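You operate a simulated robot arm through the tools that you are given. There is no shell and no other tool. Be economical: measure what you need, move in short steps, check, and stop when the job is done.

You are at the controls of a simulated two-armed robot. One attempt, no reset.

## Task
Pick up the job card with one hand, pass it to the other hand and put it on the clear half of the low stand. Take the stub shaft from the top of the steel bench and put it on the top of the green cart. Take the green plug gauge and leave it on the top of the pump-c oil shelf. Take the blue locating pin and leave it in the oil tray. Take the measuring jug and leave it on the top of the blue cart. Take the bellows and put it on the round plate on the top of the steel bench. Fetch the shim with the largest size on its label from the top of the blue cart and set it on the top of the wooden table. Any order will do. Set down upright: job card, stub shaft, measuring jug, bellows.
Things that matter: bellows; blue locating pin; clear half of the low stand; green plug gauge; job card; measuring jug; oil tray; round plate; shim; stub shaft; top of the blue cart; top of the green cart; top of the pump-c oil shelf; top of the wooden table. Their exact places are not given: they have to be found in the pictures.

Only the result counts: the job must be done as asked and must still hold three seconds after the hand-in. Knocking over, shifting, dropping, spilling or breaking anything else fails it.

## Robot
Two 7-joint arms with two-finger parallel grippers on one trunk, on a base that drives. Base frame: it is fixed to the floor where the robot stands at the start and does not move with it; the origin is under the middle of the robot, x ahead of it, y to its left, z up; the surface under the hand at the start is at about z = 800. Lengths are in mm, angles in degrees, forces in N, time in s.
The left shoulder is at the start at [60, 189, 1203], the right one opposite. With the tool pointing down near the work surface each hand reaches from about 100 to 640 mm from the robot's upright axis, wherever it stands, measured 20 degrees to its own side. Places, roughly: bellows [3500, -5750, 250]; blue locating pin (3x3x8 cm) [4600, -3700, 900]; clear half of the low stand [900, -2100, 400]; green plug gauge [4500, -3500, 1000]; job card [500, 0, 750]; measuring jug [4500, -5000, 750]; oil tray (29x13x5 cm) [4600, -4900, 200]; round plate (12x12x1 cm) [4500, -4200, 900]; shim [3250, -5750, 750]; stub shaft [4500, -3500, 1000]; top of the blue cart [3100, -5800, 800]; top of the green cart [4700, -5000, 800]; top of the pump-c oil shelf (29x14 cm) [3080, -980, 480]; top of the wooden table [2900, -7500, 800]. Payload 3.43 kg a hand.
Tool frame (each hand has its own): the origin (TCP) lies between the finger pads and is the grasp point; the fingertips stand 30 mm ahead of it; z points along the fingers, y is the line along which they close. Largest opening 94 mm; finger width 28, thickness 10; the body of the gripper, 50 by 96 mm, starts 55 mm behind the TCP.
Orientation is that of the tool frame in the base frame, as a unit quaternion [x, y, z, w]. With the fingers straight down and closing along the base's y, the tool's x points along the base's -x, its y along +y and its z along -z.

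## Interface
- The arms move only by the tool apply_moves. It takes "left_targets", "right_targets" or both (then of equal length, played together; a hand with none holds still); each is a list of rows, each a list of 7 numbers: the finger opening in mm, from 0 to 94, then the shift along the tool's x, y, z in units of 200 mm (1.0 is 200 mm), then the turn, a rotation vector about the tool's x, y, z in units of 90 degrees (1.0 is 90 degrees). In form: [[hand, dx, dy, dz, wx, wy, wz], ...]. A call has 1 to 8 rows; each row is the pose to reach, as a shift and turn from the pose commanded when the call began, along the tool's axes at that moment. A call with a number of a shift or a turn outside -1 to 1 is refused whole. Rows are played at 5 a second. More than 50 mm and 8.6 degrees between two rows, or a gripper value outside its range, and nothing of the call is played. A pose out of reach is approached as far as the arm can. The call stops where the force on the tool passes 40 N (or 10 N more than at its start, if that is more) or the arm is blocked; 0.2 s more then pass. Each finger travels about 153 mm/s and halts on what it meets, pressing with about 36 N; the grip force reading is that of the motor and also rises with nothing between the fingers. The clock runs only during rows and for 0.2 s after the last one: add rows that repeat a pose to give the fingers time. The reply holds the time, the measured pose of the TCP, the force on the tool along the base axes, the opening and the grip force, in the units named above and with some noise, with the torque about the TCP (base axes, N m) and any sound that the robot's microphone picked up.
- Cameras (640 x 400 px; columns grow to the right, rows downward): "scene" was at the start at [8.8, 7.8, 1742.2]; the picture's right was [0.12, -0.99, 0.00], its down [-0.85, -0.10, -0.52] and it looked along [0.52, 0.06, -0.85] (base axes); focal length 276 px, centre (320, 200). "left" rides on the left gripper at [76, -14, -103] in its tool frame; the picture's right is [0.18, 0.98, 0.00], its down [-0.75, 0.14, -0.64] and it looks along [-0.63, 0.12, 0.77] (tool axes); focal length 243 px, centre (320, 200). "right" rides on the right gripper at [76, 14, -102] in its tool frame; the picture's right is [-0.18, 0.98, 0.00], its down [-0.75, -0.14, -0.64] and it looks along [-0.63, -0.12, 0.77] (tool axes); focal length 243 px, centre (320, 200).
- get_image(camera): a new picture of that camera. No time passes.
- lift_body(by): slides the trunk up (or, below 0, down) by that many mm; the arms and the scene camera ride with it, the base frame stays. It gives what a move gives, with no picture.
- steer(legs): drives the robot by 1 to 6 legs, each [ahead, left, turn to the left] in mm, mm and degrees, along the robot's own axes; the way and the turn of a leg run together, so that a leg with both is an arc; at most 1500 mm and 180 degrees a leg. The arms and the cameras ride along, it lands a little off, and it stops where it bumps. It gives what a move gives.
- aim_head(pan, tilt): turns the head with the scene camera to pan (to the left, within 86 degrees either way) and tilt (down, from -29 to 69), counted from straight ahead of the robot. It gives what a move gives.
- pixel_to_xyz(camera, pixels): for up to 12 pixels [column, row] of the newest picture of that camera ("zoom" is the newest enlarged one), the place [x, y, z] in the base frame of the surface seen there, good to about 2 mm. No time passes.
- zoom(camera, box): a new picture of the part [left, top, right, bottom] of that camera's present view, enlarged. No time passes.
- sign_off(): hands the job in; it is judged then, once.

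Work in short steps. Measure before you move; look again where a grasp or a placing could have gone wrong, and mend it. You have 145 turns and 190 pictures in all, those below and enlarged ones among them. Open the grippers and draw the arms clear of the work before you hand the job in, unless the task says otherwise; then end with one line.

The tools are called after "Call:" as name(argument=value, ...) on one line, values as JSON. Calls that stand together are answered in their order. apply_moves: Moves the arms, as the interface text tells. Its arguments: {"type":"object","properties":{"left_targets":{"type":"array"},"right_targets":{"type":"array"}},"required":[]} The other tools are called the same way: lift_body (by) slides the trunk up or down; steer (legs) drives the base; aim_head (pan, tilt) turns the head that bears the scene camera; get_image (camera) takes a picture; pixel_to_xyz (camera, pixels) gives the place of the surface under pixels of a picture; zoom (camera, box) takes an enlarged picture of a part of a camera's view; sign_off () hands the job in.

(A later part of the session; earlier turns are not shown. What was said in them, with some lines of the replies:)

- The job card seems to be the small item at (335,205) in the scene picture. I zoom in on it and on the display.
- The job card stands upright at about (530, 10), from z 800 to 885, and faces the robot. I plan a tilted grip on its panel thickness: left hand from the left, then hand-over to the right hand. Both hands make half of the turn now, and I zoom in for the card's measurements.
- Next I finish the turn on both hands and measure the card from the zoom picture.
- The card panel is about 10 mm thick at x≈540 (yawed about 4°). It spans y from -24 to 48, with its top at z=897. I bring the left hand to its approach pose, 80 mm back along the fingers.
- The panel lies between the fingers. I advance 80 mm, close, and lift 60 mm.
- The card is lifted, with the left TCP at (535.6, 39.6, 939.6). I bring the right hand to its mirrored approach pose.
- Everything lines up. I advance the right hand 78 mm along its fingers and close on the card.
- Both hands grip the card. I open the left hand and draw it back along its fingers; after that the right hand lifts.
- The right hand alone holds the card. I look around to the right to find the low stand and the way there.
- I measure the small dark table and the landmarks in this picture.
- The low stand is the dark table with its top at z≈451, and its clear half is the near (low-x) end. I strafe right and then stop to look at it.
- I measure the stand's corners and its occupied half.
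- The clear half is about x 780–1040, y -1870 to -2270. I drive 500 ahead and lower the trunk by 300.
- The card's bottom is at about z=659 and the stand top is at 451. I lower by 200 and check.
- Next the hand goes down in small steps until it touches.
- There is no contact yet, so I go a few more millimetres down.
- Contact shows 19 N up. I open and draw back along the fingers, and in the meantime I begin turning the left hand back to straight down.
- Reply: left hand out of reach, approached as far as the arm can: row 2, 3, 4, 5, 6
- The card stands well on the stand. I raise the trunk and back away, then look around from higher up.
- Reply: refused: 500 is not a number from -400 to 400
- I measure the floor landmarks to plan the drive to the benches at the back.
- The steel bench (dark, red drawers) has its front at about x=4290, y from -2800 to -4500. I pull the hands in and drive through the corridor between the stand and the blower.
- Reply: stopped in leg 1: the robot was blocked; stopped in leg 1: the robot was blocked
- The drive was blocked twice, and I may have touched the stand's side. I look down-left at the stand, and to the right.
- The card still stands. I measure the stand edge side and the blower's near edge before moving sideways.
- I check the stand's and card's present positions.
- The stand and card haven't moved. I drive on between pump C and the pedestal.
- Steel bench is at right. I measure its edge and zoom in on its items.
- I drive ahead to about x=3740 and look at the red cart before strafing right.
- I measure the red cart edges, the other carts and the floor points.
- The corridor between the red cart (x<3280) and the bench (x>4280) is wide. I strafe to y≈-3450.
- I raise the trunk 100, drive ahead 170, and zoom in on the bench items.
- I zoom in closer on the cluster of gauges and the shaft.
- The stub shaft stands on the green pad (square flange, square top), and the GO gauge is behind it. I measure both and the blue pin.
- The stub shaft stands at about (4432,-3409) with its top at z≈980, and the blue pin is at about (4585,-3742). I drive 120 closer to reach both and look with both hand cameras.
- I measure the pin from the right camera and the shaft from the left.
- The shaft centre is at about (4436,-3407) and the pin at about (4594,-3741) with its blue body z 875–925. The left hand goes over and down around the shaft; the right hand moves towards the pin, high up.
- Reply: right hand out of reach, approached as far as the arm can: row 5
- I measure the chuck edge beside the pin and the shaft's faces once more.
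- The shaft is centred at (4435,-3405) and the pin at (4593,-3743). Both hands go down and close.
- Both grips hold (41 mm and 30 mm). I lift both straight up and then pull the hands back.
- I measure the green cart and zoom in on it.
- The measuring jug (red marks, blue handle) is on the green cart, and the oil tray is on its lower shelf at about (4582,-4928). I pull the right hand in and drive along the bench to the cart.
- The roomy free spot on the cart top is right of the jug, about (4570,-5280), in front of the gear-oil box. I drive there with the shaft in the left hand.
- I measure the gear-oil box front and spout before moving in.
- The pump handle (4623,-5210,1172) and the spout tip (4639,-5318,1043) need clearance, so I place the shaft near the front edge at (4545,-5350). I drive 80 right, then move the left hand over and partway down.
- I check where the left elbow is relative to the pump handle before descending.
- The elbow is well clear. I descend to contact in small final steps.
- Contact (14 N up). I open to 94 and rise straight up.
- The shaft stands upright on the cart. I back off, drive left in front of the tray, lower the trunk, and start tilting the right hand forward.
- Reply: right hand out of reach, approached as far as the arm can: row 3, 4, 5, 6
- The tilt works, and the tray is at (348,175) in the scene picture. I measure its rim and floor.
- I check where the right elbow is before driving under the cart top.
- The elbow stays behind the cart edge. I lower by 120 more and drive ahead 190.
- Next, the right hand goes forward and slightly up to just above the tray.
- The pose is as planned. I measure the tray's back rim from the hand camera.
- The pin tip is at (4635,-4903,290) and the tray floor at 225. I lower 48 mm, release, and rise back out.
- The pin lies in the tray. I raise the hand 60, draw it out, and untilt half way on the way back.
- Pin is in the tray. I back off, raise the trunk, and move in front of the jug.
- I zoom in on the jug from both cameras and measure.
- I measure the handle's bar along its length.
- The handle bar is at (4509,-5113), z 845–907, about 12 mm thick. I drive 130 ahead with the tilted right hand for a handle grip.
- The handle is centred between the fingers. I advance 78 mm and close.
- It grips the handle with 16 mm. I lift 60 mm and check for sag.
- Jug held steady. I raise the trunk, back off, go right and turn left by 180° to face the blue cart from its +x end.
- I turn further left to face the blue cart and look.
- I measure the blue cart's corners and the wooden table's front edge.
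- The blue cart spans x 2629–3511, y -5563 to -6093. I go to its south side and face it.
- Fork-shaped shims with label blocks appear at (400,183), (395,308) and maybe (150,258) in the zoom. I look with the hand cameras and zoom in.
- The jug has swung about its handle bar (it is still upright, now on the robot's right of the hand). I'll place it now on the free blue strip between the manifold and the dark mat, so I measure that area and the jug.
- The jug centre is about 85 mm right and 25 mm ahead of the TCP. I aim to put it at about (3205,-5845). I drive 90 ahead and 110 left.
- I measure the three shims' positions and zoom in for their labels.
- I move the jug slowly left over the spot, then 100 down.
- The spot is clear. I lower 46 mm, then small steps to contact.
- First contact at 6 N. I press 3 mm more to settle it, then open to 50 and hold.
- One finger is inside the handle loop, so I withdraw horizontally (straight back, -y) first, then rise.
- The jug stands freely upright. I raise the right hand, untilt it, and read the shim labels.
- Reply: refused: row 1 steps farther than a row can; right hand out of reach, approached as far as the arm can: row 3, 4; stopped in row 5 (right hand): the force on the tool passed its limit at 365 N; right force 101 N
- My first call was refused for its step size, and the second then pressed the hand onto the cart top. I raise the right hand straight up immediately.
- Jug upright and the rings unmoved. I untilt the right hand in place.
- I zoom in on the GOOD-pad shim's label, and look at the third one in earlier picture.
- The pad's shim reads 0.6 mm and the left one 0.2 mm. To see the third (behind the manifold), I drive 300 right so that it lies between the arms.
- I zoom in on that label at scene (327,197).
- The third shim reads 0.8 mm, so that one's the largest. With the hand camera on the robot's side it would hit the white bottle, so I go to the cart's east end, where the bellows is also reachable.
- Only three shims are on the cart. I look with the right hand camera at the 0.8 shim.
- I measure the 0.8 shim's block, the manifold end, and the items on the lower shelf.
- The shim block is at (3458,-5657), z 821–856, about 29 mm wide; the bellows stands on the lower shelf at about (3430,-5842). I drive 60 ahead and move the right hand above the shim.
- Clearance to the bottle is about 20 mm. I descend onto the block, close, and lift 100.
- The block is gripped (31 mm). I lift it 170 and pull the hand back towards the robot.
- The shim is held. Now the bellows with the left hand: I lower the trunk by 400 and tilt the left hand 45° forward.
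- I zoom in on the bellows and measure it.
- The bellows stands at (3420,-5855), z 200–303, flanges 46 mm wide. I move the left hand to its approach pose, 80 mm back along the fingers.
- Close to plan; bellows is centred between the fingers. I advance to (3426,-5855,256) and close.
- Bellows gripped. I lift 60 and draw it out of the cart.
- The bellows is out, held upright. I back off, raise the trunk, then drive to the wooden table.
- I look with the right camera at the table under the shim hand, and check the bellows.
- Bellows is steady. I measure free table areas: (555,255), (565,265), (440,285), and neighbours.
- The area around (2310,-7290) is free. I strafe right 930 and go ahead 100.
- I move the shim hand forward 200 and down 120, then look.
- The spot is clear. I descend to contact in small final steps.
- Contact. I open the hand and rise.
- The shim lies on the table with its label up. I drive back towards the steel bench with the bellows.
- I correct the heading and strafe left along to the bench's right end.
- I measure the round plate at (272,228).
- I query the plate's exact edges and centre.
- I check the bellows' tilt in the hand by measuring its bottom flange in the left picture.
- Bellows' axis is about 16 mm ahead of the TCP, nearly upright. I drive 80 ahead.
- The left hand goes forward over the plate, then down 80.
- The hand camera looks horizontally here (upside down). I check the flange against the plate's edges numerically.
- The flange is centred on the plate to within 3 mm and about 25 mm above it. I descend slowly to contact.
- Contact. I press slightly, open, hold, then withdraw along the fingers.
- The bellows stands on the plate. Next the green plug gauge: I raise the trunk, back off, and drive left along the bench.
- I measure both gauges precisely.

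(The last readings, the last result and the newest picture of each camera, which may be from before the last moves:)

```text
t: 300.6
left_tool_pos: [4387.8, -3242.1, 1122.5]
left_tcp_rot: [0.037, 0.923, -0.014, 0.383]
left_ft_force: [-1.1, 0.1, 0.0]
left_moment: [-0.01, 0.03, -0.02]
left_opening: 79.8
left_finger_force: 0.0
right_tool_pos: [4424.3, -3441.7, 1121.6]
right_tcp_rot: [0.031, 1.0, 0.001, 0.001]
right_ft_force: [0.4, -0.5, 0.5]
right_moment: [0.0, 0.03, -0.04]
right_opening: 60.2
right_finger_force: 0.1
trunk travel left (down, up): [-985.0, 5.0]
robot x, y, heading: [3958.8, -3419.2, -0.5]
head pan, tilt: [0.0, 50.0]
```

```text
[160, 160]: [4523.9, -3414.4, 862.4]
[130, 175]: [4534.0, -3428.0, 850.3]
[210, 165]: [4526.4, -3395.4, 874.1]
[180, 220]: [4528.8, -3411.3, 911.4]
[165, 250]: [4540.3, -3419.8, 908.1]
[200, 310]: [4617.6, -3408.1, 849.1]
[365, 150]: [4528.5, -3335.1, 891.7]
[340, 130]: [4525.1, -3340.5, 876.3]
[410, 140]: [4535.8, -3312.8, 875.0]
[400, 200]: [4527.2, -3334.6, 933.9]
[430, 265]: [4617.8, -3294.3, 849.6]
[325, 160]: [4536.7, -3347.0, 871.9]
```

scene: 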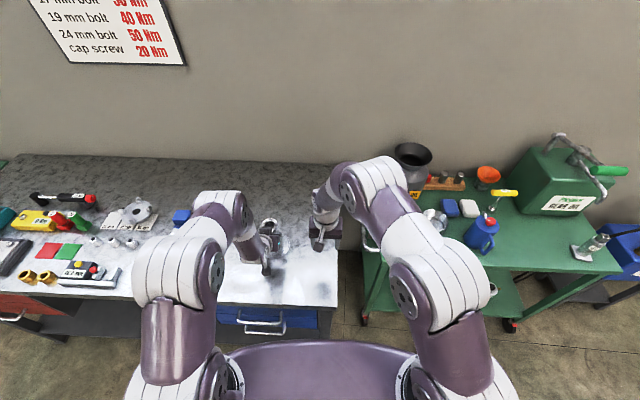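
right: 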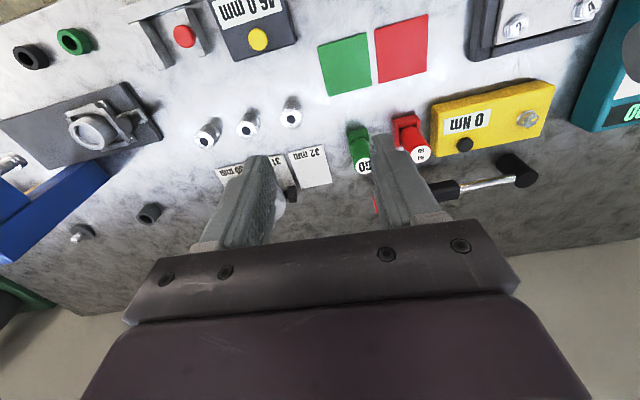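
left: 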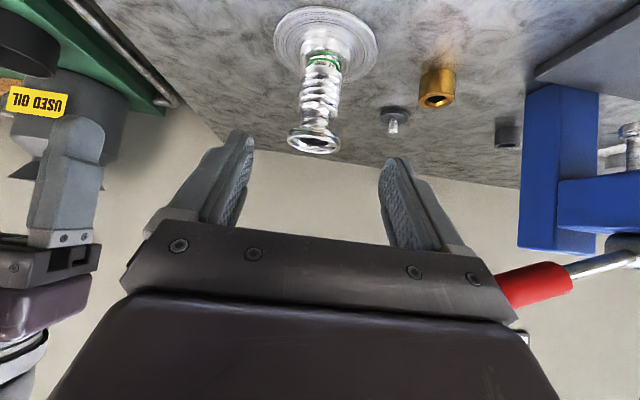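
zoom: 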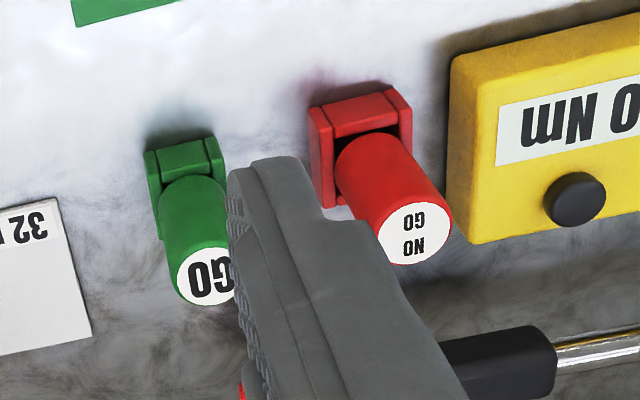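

The GO gauge's cylinder centre is (4540,-3405), top z 935; the red one's edge is at y -3347. I move above it.

Call:
apply_moves(right_targets=[[60, -0.19, 0.073, 0, 0, 0, 0], [60, -0.38, 0.147, 0, 0, 0, 0], [60, -0.567, 0.22, 0, 0, 0, 0], [60, -0.567, 0.22, 0.2, 0, 0, 0], [60, -0.567, 0.22, 0.4, 0, 0, 0], [60, -0.567, 0.22, 0.6, 0, 0, 0], [60, -0.567, 0.22, 0.68, 0, 0, 0], [60, -0.567, 0.22, 0.68, 0, 0, 0]])

Call:
get_image(camera="right")

```text
t: 302.4
left_tool_pos: [4390.8, -3243.1, 1120.4]
left_tcp_rot: [0.037, 0.923, -0.016, 0.382]
left_ft_force: [-0.2, 0.2, 1.5]
left_moment: [-0.01, 0.04, 0.01]
left_opening: 80.1
left_finger_force: 0.1
right_tool_pos: [4529.9, -3408.4, 998.2]
right_tcp_rot: [0.031, 1.0, 0.001, 0.0]
right_ft_force: [-0.7, 0.2, -0.5]
right_moment: [-0.03, 0.02, 0.0]
right_opening: 59.8
right_finger_force: 0.0
right hand out of reach, approached as far as the arm can: row 3, 5, 6, 7, 8
trunk travel left (down, up): [-985.0, 5.0]
robot x, y, heading: [3958.1, -3418.6, -0.3]
head pan, tilt: [0.0, 50.0]
```

```text
32 pictures are left
```

right: 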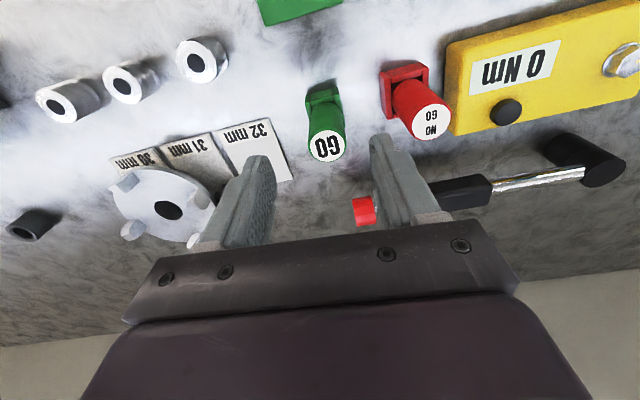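

The arm is at its reach limit, so I drive 50 closer and command the hand 50 back.

Call:
steer(legs=[[50, 0, 0]])

Call:
apply_moves(right_targets=[[60, 0.125, 0, 0, 0, 0, 0], [60, 0.25, 0, 0, 0, 0, 0], [60, 0.25, 0, 0, 0, 0, 0]])

Call:
get_image(camera="right")

```text
t: 303.3
left_tool_pos: [4432.7, -3245.2, 1124.6]
left_tcp_rot: [0.038, 0.922, -0.016, 0.385]
left_ft_force: [-1.1, 0.2, 0.1]
left_moment: [0.01, 0.01, 0.0]
left_opening: 80.2
left_finger_force: 0.1
right_tool_pos: [4574.0, -3409.0, 1002.2]
right_tcp_rot: [0.032, 0.999, 0.0, 0.004]
right_ft_force: [-0.4, -0.3, 0.6]
right_moment: [0.01, -0.04, 0.02]
right_opening: 60.1
right_finger_force: 0.1
trunk travel left (down, up): [-985.0, 5.0]
robot x, y, heading: [4009.5, -3425.1, -0.6]
head pan, tilt: [0.0, 50.0]
```

```text
t: 304.1
left_tool_pos: [4441.8, -3244.4, 1121.1]
left_tcp_rot: [0.038, 0.924, -0.016, 0.381]
left_ft_force: [0.6, 0.1, 0.3]
left_moment: [-0.01, 0.03, 0.0]
left_opening: 80.1
left_finger_force: 0.1
right_tool_pos: [4529.3, -3404.1, 997.7]
right_tcp_rot: [0.032, 0.999, 0.001, -0.001]
right_ft_force: [-0.2, 0.3, -0.3]
right_moment: [-0.01, 0.0, 0.04]
right_opening: 59.9
right_finger_force: 0.0
trunk travel left (down, up): [-985.0, 5.0]
robot x, y, heading: [4005.0, -3421.5, -0.5]
head pan, tilt: [0.0, 50.0]
```

```text
31 pictures are left
```

right: 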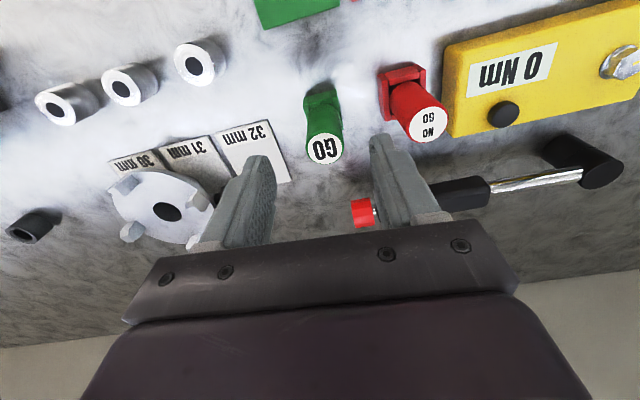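

I descend over the cylinder, close and hold.

Call:
apply_moves(right_targets=[[60, -0.059, -0.001, 0, 0, 0, 0], [60, -0.059, -0.001, 0.2, 0, 0, 0], [60, -0.059, -0.001, 0.408, 0, 0, 0], [60, -0.059, -0.001, 0.408, 0, 0, 0], [0, -0.059, -0.001, 0.408, 0, 0, 0], [0, -0.059, -0.001, 0.408, 0, 0, 0], [0, -0.059, -0.001, 0.408, 0, 0, 0]])

Call:
get_image(camera="right")

```text
t: 305.7
left_tool_pos: [4439.4, -3242.9, 1121.2]
left_tcp_rot: [0.038, 0.923, -0.015, 0.383]
left_ft_force: [0.3, 0.4, -0.5]
left_moment: [0.0, 0.0, 0.0]
left_opening: 80.1
left_finger_force: 0.1
right_tool_pos: [4540.7, -3407.9, 919.3]
right_tcp_rot: [0.031, 1.0, 0.0, 0.0]
right_ft_force: [-1.9, 5.4, 3.2]
right_moment: [0.2, 0.06, -0.02]
right_opening: 28.6
right_finger_force: 36.0
trunk travel left (down, up): [-985.0, 5.0]
robot x, y, heading: [4005.6, -3417.0, -0.6]
head pan, tilt: [0.0, 50.0]
```

```text
30 pictures are left
```

right: 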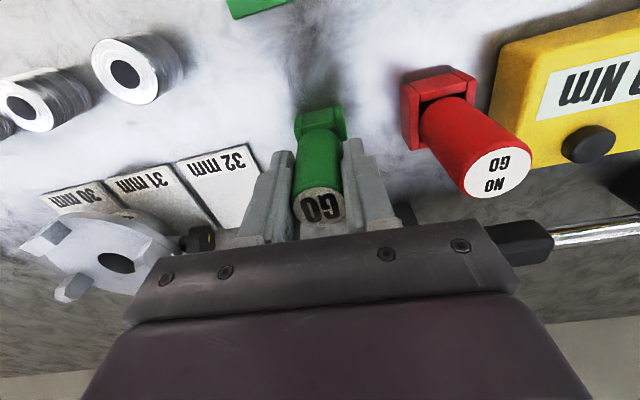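

Gripped (28.6 mm). I lift it straight up.

Call:
apply_moves(right_targets=[[0, 0, 0, -0.1, 0, 0, 0], [0, 0, 0, -0.2, 0, 0, 0], [0, 0, 0, -0.4, 0, 0, 0], [0, 0.1, 0, -0.6, 0, 0, 0], [0, 0.3, 0, -0.7, 0, 0, 0], [0, 0.5, 0, -0.7, 0, 0, 0], [0, 0.7, 0, -0.7, 0, 0, 0]])

Call:
get_image(camera="right")

```text
t: 307.3
left_tool_pos: [4438.5, -3243.0, 1122.0]
left_tcp_rot: [0.038, 0.923, -0.016, 0.382]
left_ft_force: [1.1, 0.2, -0.1]
left_moment: [0.0, -0.01, 0.0]
left_opening: 80.1
left_finger_force: 0.1
right_tool_pos: [4400.0, -3400.5, 1056.3]
right_tcp_rot: [0.033, 0.999, 0.002, 0.0]
right_ft_force: [0.0, -0.3, -0.7]
right_moment: [0.0, 0.0, -0.03]
right_opening: 29.1
right_finger_force: 35.9
trunk travel left (down, up): [-985.0, 5.0]
robot x, y, heading: [4007.0, -3421.3, -0.4]
head pan, tilt: [0.0, 50.0]
```

```text
29 pictures are left
```

right: 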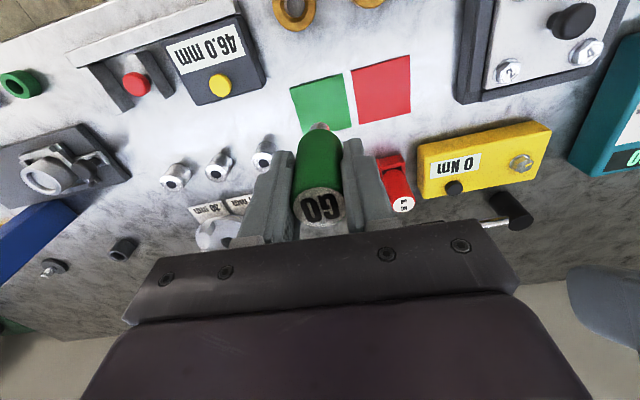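

The green gauge is out. I back off and drive left towards pump C, then look at its shelf.

Call:
steer(legs=[[-330, 0, 0], [0, 1100, 0], [0, 0, 90]])

Call:
aim_head(pan=20, tilt=40)

Call:
get_image(camera="scene")

```text
t: 318.6
left_tool_pos: [3472.2, -1923.2, 1120.2]
left_tcp_rot: [-0.645, 0.662, 0.266, 0.274]
left_ft_force: [0.6, 0.0, -0.2]
left_moment: [-0.04, 0.02, 0.0]
left_opening: 80.0
left_finger_force: 0.0
right_tool_pos: [3630.3, -1952.6, 1056.0]
right_tcp_rot: [-0.705, 0.709, 0.001, 0.0]
right_ft_force: [0.4, 0.0, -1.8]
right_moment: [-0.01, -0.02, -0.03]
right_opening: 28.8
right_finger_force: 35.9
trunk travel left (down, up): [-985.0, 5.0]
robot x, y, heading: [3674.6, -2345.1, 92.7]
head pan, tilt: [0.0, 50.0]
```

```text
t: 319.4
left_tool_pos: [3471.3, -1922.6, 1121.5]
left_tcp_rot: [-0.646, 0.662, 0.266, 0.273]
left_ft_force: [-0.4, -0.2, -0.1]
left_moment: [0.01, 0.0, 0.01]
left_opening: 80.3
left_finger_force: 0.1
right_tool_pos: [3630.1, -1953.7, 1056.3]
right_tcp_rot: [-0.704, 0.71, 0.0, -0.001]
right_ft_force: [-0.5, 0.1, -0.9]
right_moment: [0.0, -0.02, -0.04]
right_opening: 28.5
right_finger_force: 36.7
trunk travel left (down, up): [-985.0, 5.0]
robot x, y, heading: [3675.6, -2347.2, 92.6]
head pan, tilt: [20.0, 40.0]
```

```text
28 pictures are left
```

scene: 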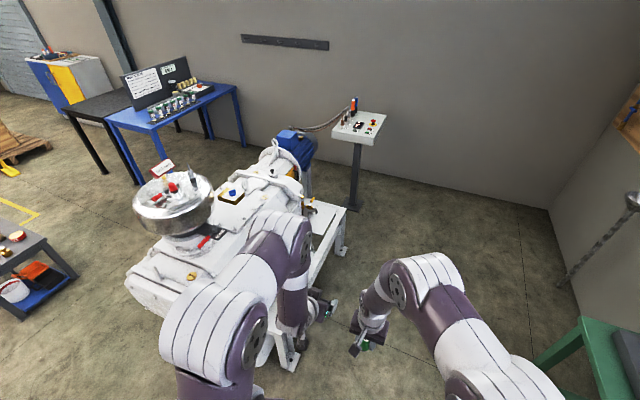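

The white ledge at (325,230) on the pump's side may be the oil shelf. I zoom in and measure.

Call:
zoom(camera="scene", box=[240, 130, 380, 290])

Call:
pixel_to_xyz(camera="scene", pixels=[[325, 225], [318, 240], [335, 215], [344, 211], [310, 208], [340, 250], [312, 285], [265, 150], [355, 130], [240, 200]])

```text
2.50 times, centred on (310, 210) of scene
```

zoom: 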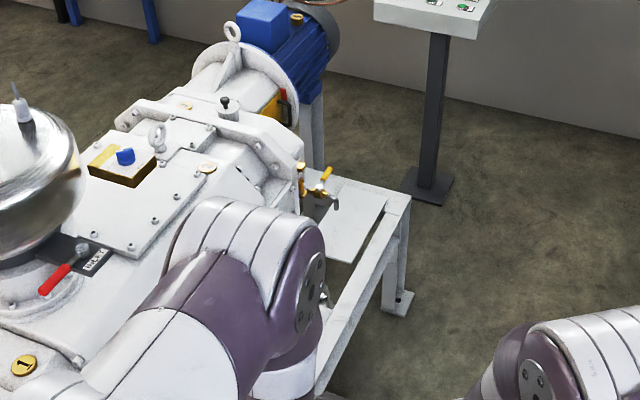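

```text
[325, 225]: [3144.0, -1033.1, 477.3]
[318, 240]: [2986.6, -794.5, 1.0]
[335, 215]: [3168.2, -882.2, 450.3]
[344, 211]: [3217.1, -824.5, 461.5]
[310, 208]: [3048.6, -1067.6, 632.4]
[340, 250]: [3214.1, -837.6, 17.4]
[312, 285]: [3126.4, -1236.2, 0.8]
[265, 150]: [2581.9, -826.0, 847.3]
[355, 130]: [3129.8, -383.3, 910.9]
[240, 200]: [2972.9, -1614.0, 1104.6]
```

The oil shelf is the plate at z≈477 beside the pump frame (about (3080,-980)). I drive ahead and turn to face it from the +x side.

Call:
steer(legs=[[1350, 0, 0], [0, 0, 87.5]])

Call:
aim_head(pan=0, tilt=50)

Call:
get_image(camera="scene")

```text
t: 329.9
left_tool_pos: [3168.2, -1192.3, 1121.1]
left_tcp_rot: [0.924, -0.017, -0.382, -0.007]
left_ft_force: [0.6, 0.8, 0.5]
left_moment: [0.0, -0.03, -0.01]
left_opening: 80.0
left_finger_force: 0.1
right_tool_pos: [3199.0, -1034.1, 1055.7]
right_tcp_rot: [1.0, -0.01, 0.0, 0.001]
right_ft_force: [-0.4, 0.1, -1.0]
right_moment: [-0.04, -0.02, 0.01]
right_opening: 28.5
right_finger_force: 36.4
trunk travel left (down, up): [-985.0, 5.0]
robot x, y, heading: [3594.6, -995.9, -177.9]
head pan, tilt: [20.0, 40.0]
```

```text
t: 330.7
left_tool_pos: [3168.4, -1193.0, 1121.5]
left_tcp_rot: [0.924, -0.017, -0.382, -0.007]
left_ft_force: [-0.5, 0.2, -0.6]
left_moment: [0.01, -0.02, 0.01]
left_opening: 79.9
left_finger_force: 0.2
right_tool_pos: [3199.0, -1035.4, 1056.7]
right_tcp_rot: [1.0, -0.01, 0.0, 0.001]
right_ft_force: [-0.5, 0.4, -1.6]
right_moment: [0.04, -0.02, 0.0]
right_opening: 28.7
right_finger_force: 35.7
trunk travel left (down, up): [-985.0, 5.0]
robot x, y, heading: [3592.9, -996.3, -177.9]
head pan, tilt: [0.0, 50.0]
```

```text
26 pictures are left
```

scene: 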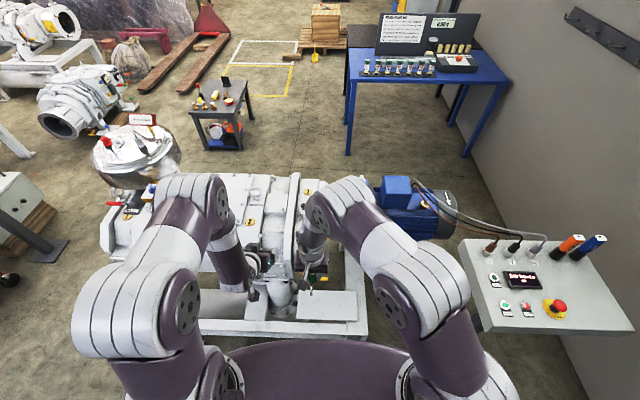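

I zoom in on the shelf and measure it and the tap above.

Call:
zoom(camera="scene", box=[240, 240, 400, 350])

Call:
pixel_to_xyz(camera="zoom", pixels=[[230, 310], [465, 310], [350, 310], [350, 220], [430, 215], [240, 240], [330, 160], [290, 170], [180, 230], [200, 165]])

Call:
get_image(camera="right")

```text
3.64 times, centred on (320, 295) of scene
```

zoom: 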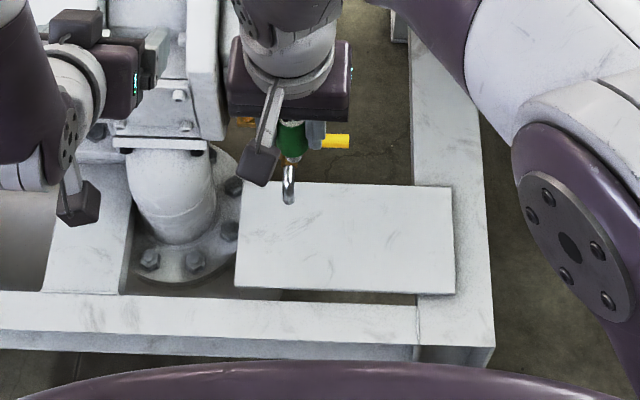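

```text
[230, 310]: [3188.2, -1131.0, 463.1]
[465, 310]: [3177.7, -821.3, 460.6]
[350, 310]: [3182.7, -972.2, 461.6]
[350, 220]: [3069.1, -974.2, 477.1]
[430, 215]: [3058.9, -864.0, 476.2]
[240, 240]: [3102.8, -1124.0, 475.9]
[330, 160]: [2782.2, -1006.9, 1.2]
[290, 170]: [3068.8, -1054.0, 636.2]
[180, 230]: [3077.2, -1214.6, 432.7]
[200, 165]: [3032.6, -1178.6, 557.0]
```

```text
24 pictures are left
```

right: 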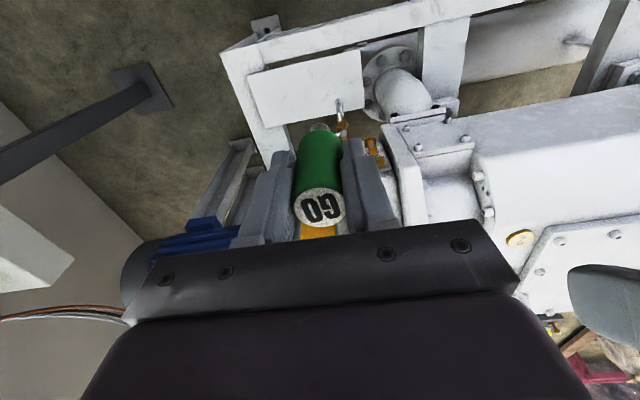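

Shelf: x 3010–3160, y -1125 to -830, z 477; tap spout at (3069,-1054,636). I check the right elbow against the console on the right before lowering.

Call:
pixel_to_xyz(camera="scene", pixels=[[405, 300], [430, 300], [460, 300], [475, 320], [462, 245], [470, 350], [420, 350], [390, 240]])

Call:
pixel_to_xyz(camera="right", pixels=[[318, 127], [322, 140], [310, 127]])

```text
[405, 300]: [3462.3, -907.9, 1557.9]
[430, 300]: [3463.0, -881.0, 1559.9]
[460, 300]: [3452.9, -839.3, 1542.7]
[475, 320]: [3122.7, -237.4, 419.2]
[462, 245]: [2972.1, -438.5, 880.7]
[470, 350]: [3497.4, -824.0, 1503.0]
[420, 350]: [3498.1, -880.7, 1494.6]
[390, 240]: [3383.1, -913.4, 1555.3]
```

```text
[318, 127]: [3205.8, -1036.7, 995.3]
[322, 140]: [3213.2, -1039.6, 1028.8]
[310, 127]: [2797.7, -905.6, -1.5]
```

Clear by 300 mm. The gauge's tip is about 62 mm below the TCP. I move the right hand over the shelf's right half (still high), and pull the left hand back.

Call:
apply_moves(right_targets=[[0, -0.12, -0.135, 0, 0, 0, 0], [0, -0.24, -0.27, 0, 0, 0, 0], [0, -0.36, -0.405, 0, 0, 0, 0], [0, -0.481, -0.54, 0, 0, 0, 0]], left_targets=[[80, 0.13, 0, -0.13, 0, 0, 0], [80, 0.26, 0, -0.26, 0, 0, 0], [80, 0.4, 0, -0.4, 0, 0, 0], [80, 0.53, 0, -0.53, 0, 0, 0]])

Call:
lift_body(by=-400)

Call:
get_image(camera="scene")

Call:
get_image(camera="right")

```text
t: 331.9
left_tool_pos: [3237.1, -1217.0, 1149.7]
left_tcp_rot: [0.883, -0.027, -0.468, 0.014]
left_ft_force: [-0.3, -0.4, -0.3]
left_moment: [0.01, 0.03, -0.02]
left_opening: 80.0
left_finger_force: 0.1
right_tool_pos: [3104.9, -923.6, 1055.9]
right_tcp_rot: [1.0, -0.009, 0.001, 0.001]
right_ft_force: [0.1, -0.6, -1.3]
right_moment: [-0.01, 0.01, -0.01]
right_opening: 28.7
right_finger_force: 36.0
trunk travel left (down, up): [-985.0, 5.0]
robot x, y, heading: [3594.5, -995.8, -178.1]
head pan, tilt: [0.0, 50.0]
stopped in row 4 (left hand): the arm was blocked; the commanded pose is now the measured one
```

```text
t: 335.7
left_tool_pos: [3237.6, -1216.9, 748.8]
left_tcp_rot: [0.883, -0.027, -0.468, 0.014]
left_ft_force: [0.3, 0.1, 0.3]
left_moment: [-0.01, 0.01, -0.03]
left_opening: 80.0
left_finger_force: 0.1
right_tool_pos: [3104.1, -923.7, 656.4]
right_tcp_rot: [1.0, -0.009, 0.001, 0.001]
right_ft_force: [0.4, 0.3, -0.7]
right_moment: [0.01, -0.01, -0.01]
right_opening: 28.4
right_finger_force: 36.4
trunk travel left (down, up): [-585.0, 405.0]
robot x, y, heading: [3590.9, -994.7, -178.0]
head pan, tilt: [0.0, 50.0]
```

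```text
23 pictures are left
```

scene: 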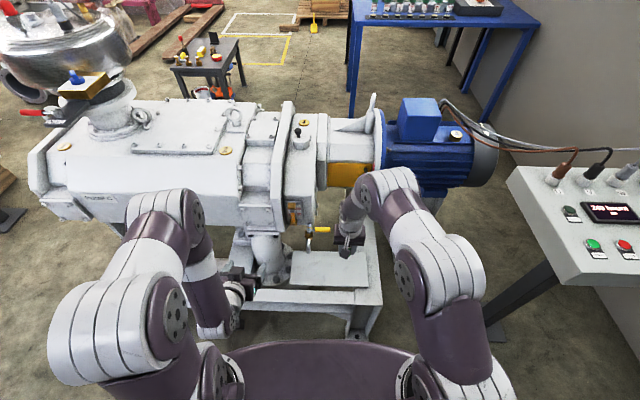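

```text
22 pictures are left
```

right: 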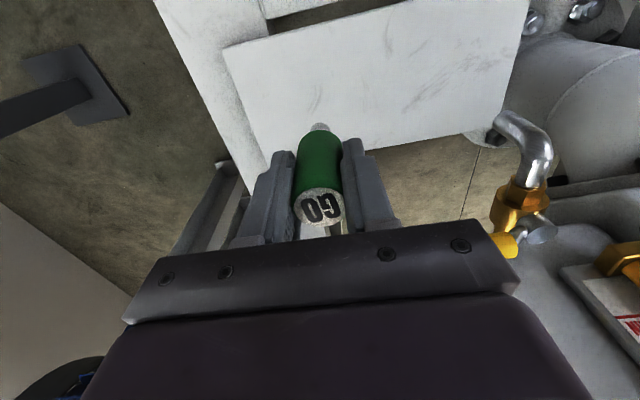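

"PUMP C" is readable on the pump. I lower 95 more.

Call:
lift_body(by=-95)

Call:
zoom(camera="scene", box=[240, 200, 400, 320])

Call:
get_image(camera="right")

```text
t: 337.0
left_tool_pos: [3238.4, -1215.9, 654.6]
left_tcp_rot: [0.883, -0.026, -0.468, 0.015]
left_ft_force: [-0.2, 0.4, 0.1]
left_moment: [-0.01, -0.02, 0.03]
left_opening: 80.1
left_finger_force: 0.1
right_tool_pos: [3103.9, -923.6, 559.9]
right_tcp_rot: [1.0, -0.009, 0.0, 0.001]
right_ft_force: [-0.5, 0.0, -1.7]
right_moment: [0.0, 0.0, -0.02]
right_opening: 28.5
right_finger_force: 35.7
trunk travel left (down, up): [-490.0, 500.0]
robot x, y, heading: [3591.5, -998.0, -177.9]
head pan, tilt: [0.0, 50.0]
```

```text
3.33 times, centred on (320, 260) of scene
```

zoom: 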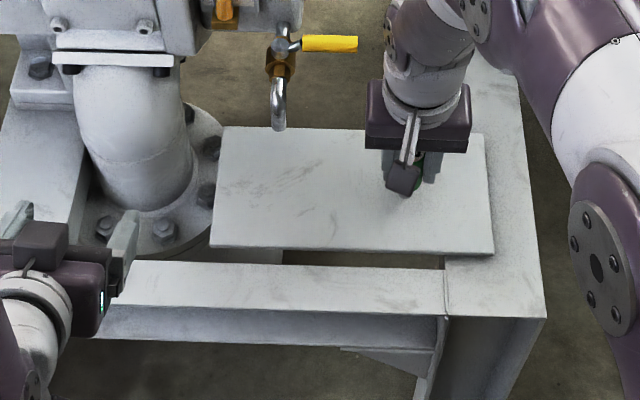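

```text
20 pictures are left
```

right: 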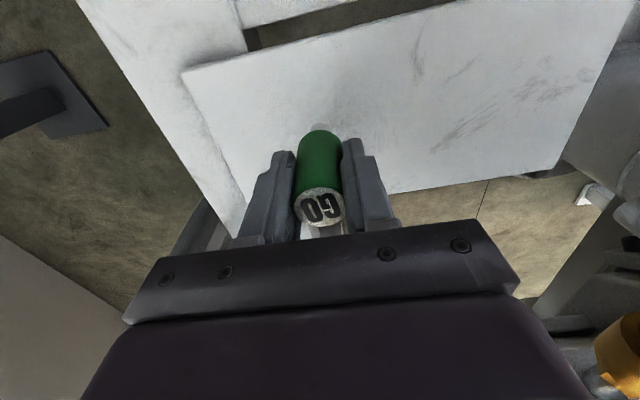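

The gauge is above the shelf. I descend in small steps to find contact.

Call:
apply_moves(right_targets=[[0, 0, 0, 0.05, 0, 0, 0], [0, 0, 0, 0.06, 0, 0, 0], [0, 0, 0, 0.07, 0, 0, 0], [0, 0, 0, 0.08, 0, 0, 0], [0, 0, 0, 0.08, 0, 0, 0]])

```text
t: 338.2
left_tool_pos: [3238.4, -1215.3, 654.9]
left_tcp_rot: [0.883, -0.027, -0.468, 0.014]
left_ft_force: [0.5, -0.2, -0.6]
left_moment: [-0.02, 0.0, 0.02]
left_opening: 79.8
left_finger_force: 0.1
right_tool_pos: [3104.9, -924.3, 545.9]
right_tcp_rot: [1.0, -0.008, 0.0, 0.0]
right_ft_force: [0.4, 0.5, 2.3]
right_moment: [0.11, 0.02, -0.01]
right_opening: 28.7
right_finger_force: 35.9
trunk travel left (down, up): [-490.0, 500.0]
robot x, y, heading: [3591.7, -998.0, -177.9]
head pan, tilt: [0.0, 50.0]
```

First contact. I press 1.5 mm more, and open gently.

Call:
apply_moves(right_targets=[[0, 0, 0, 0.0075, 0, 0, 0], [0, 0, 0, 0.0075, 0, 0, 0], [33, 0, 0, 0.0075, 0, 0, 0], [40, 0, 0, 0.0075, 0, 0, 0], [55, 0, 0, 0.0075, 0, 0, 0], [55, 0, 0, 0.0075, 0, 0, 0]])

Call:
get_image(camera="right")

```text
t: 339.6
left_tool_pos: [3238.9, -1217.6, 654.1]
left_tcp_rot: [0.883, -0.027, -0.469, 0.014]
left_ft_force: [0.2, 0.3, -0.2]
left_moment: [-0.01, 0.0, 0.01]
left_opening: 79.9
left_finger_force: 0.1
right_tool_pos: [3103.5, -923.2, 543.9]
right_tcp_rot: [1.0, -0.009, 0.001, 0.001]
right_ft_force: [0.1, -0.3, 0.3]
right_moment: [-0.04, 0.01, -0.01]
right_opening: 55.1
right_finger_force: 0.0
trunk travel left (down, up): [-490.0, 500.0]
robot x, y, heading: [3591.9, -994.9, -177.9]
head pan, tilt: [0.0, 50.0]
```

```text
19 pictures are left
```

right: 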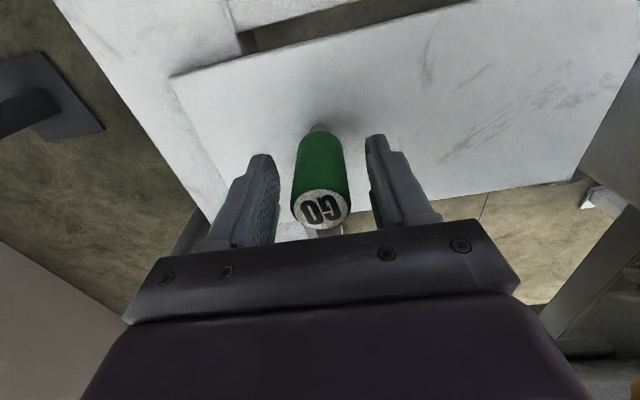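

It stands upright. I open a little wider and rise straight up.

Call:
apply_moves(right_targets=[[60, 0, 0, -0.1, 0, 0, 0], [60, 0, 0, -0.25, 0, 0, 0], [60, 0, 0, -0.45, 0, 0, 0], [60, 0, 0, -0.65, 0, 0, 0], [60, 0.15, 0, -0.8, 0, 0, 0], [60, 0.35, 0, -0.8, 0, 0, 0], [60, 0.55, 0, -0.8, 0, 0, 0]])

Call:
get_image(camera="right")

Call:
zoom(camera="scene", box=[240, 200, 400, 320])

```text
t: 341.2
left_tool_pos: [3238.4, -1215.5, 655.3]
left_tcp_rot: [0.883, -0.027, -0.469, 0.014]
left_ft_force: [0.8, 0.0, -0.1]
left_moment: [-0.05, 0.0, 0.01]
left_opening: 79.9
left_finger_force: 0.1
right_tool_pos: [3215.5, -924.0, 698.6]
right_tcp_rot: [1.0, -0.009, 0.0, 0.001]
right_ft_force: [0.1, -0.6, -0.6]
right_moment: [0.0, 0.04, -0.01]
right_opening: 60.0
right_finger_force: 0.0
trunk travel left (down, up): [-490.0, 500.0]
robot x, y, heading: [3591.9, -1000.5, -178.1]
head pan, tilt: [0.0, 50.0]
```

```text
18 pictures are left
```

right: 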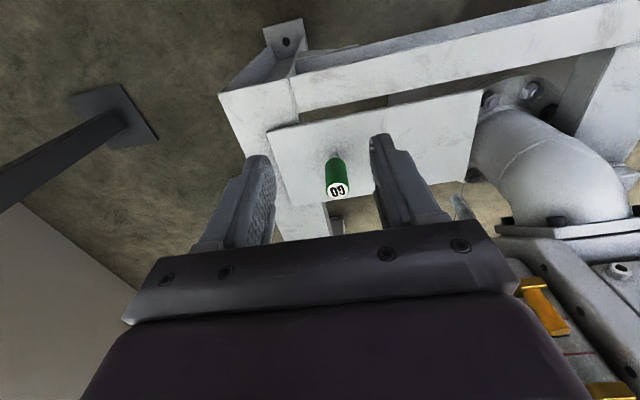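

```text
3.33 times, centred on (320, 260) of scene
```

zoom: 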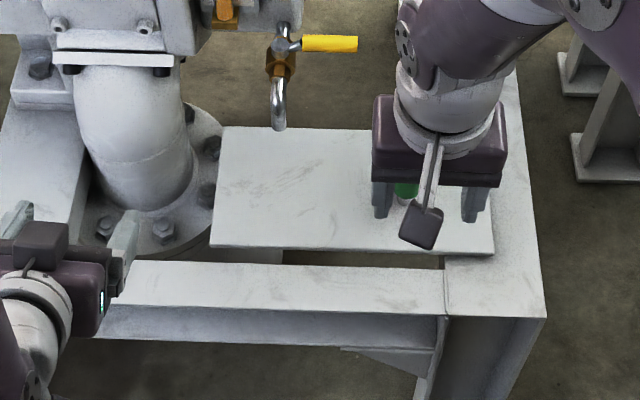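

The gauge stands on the shelf. I back the robot away and take a last look, including the low stand.

Call:
steer(legs=[[-250, 0, 0]])

Call:
lift_body(by=300)

Call:
get_image(camera="scene")

Call:
zoom(camera="scene", box=[170, 90, 420, 300])

```text
t: 343.1
left_tool_pos: [3494.0, -1208.1, 654.7]
left_tcp_rot: [0.883, -0.026, -0.468, 0.015]
left_ft_force: [-0.8, 0.6, -0.4]
left_moment: [0.0, 0.03, -0.01]
left_opening: 79.9
left_finger_force: 0.1
right_tool_pos: [3468.3, -914.3, 700.2]
right_tcp_rot: [1.0, -0.009, 0.0, 0.0]
right_ft_force: [-1.1, 0.2, 0.8]
right_moment: [0.0, 0.03, 0.0]
right_opening: 59.9
right_finger_force: 0.0
trunk travel left (down, up): [-490.0, 500.0]
robot x, y, heading: [3847.9, -987.9, -177.5]
head pan, tilt: [0.0, 50.0]
```

```text
t: 346.1
left_tool_pos: [3493.6, -1208.3, 955.0]
left_tcp_rot: [0.883, -0.026, -0.469, 0.015]
left_ft_force: [-0.1, 0.0, 0.2]
left_moment: [-0.02, -0.01, 0.01]
left_opening: 79.7
left_finger_force: 0.0
right_tool_pos: [3468.9, -914.6, 998.3]
right_tcp_rot: [1.0, -0.007, 0.001, 0.001]
right_ft_force: [-0.6, -0.2, 1.2]
right_moment: [0.0, 0.02, -0.02]
right_opening: 60.3
right_finger_force: 0.0
trunk travel left (down, up): [-790.0, 200.0]
robot x, y, heading: [3840.3, -985.7, -178.0]
head pan, tilt: [0.0, 50.0]
```

```text
16 pictures are left
```

scene: 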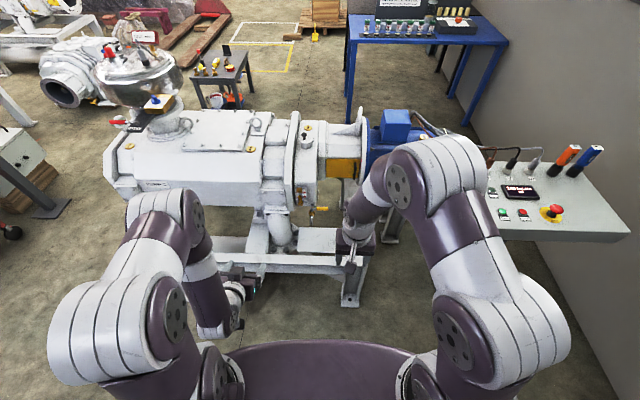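

```text
1.90 times, centred on (295, 195) of scene
```

zoom: 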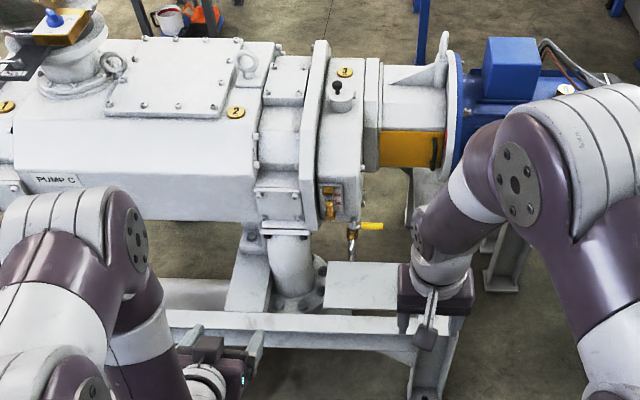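

The card still stands on the low stand at (226,50). One check of the gauge with the right camera.

Call:
get_image(camera="right")

Call:
zoom(camera="scene", box=[180, 35, 260, 105])

```text
14 pictures are left
```

right: 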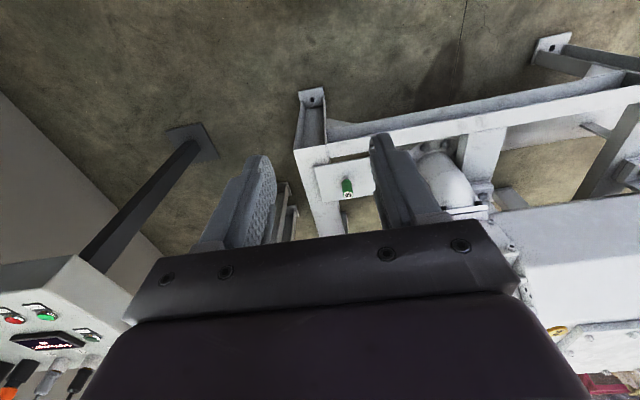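

```text
5.71 times, centred on (220, 70) of scene
```

zoom: 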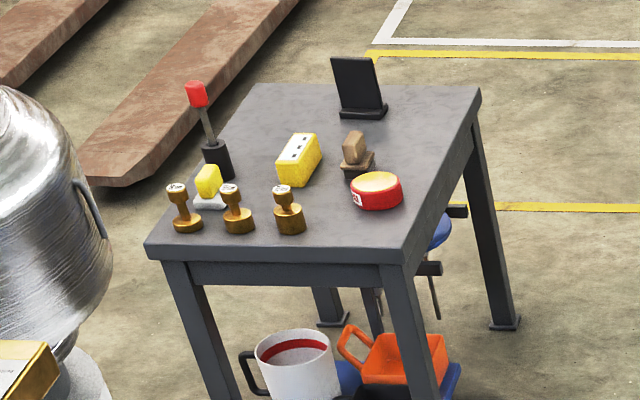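

The gauge stands on the shelf, the card stands on the low stand, and both hands are open and clear. I hand the job in.

Call:
sign_off()

```text
The job is handed in.
```

All seven items were put where the task asked, and I've handed the job in. During the work the right hand once pressed hard (365 N) on the top of the blue cart, but the jug and the red ring I checked afterwards hadn't moved.
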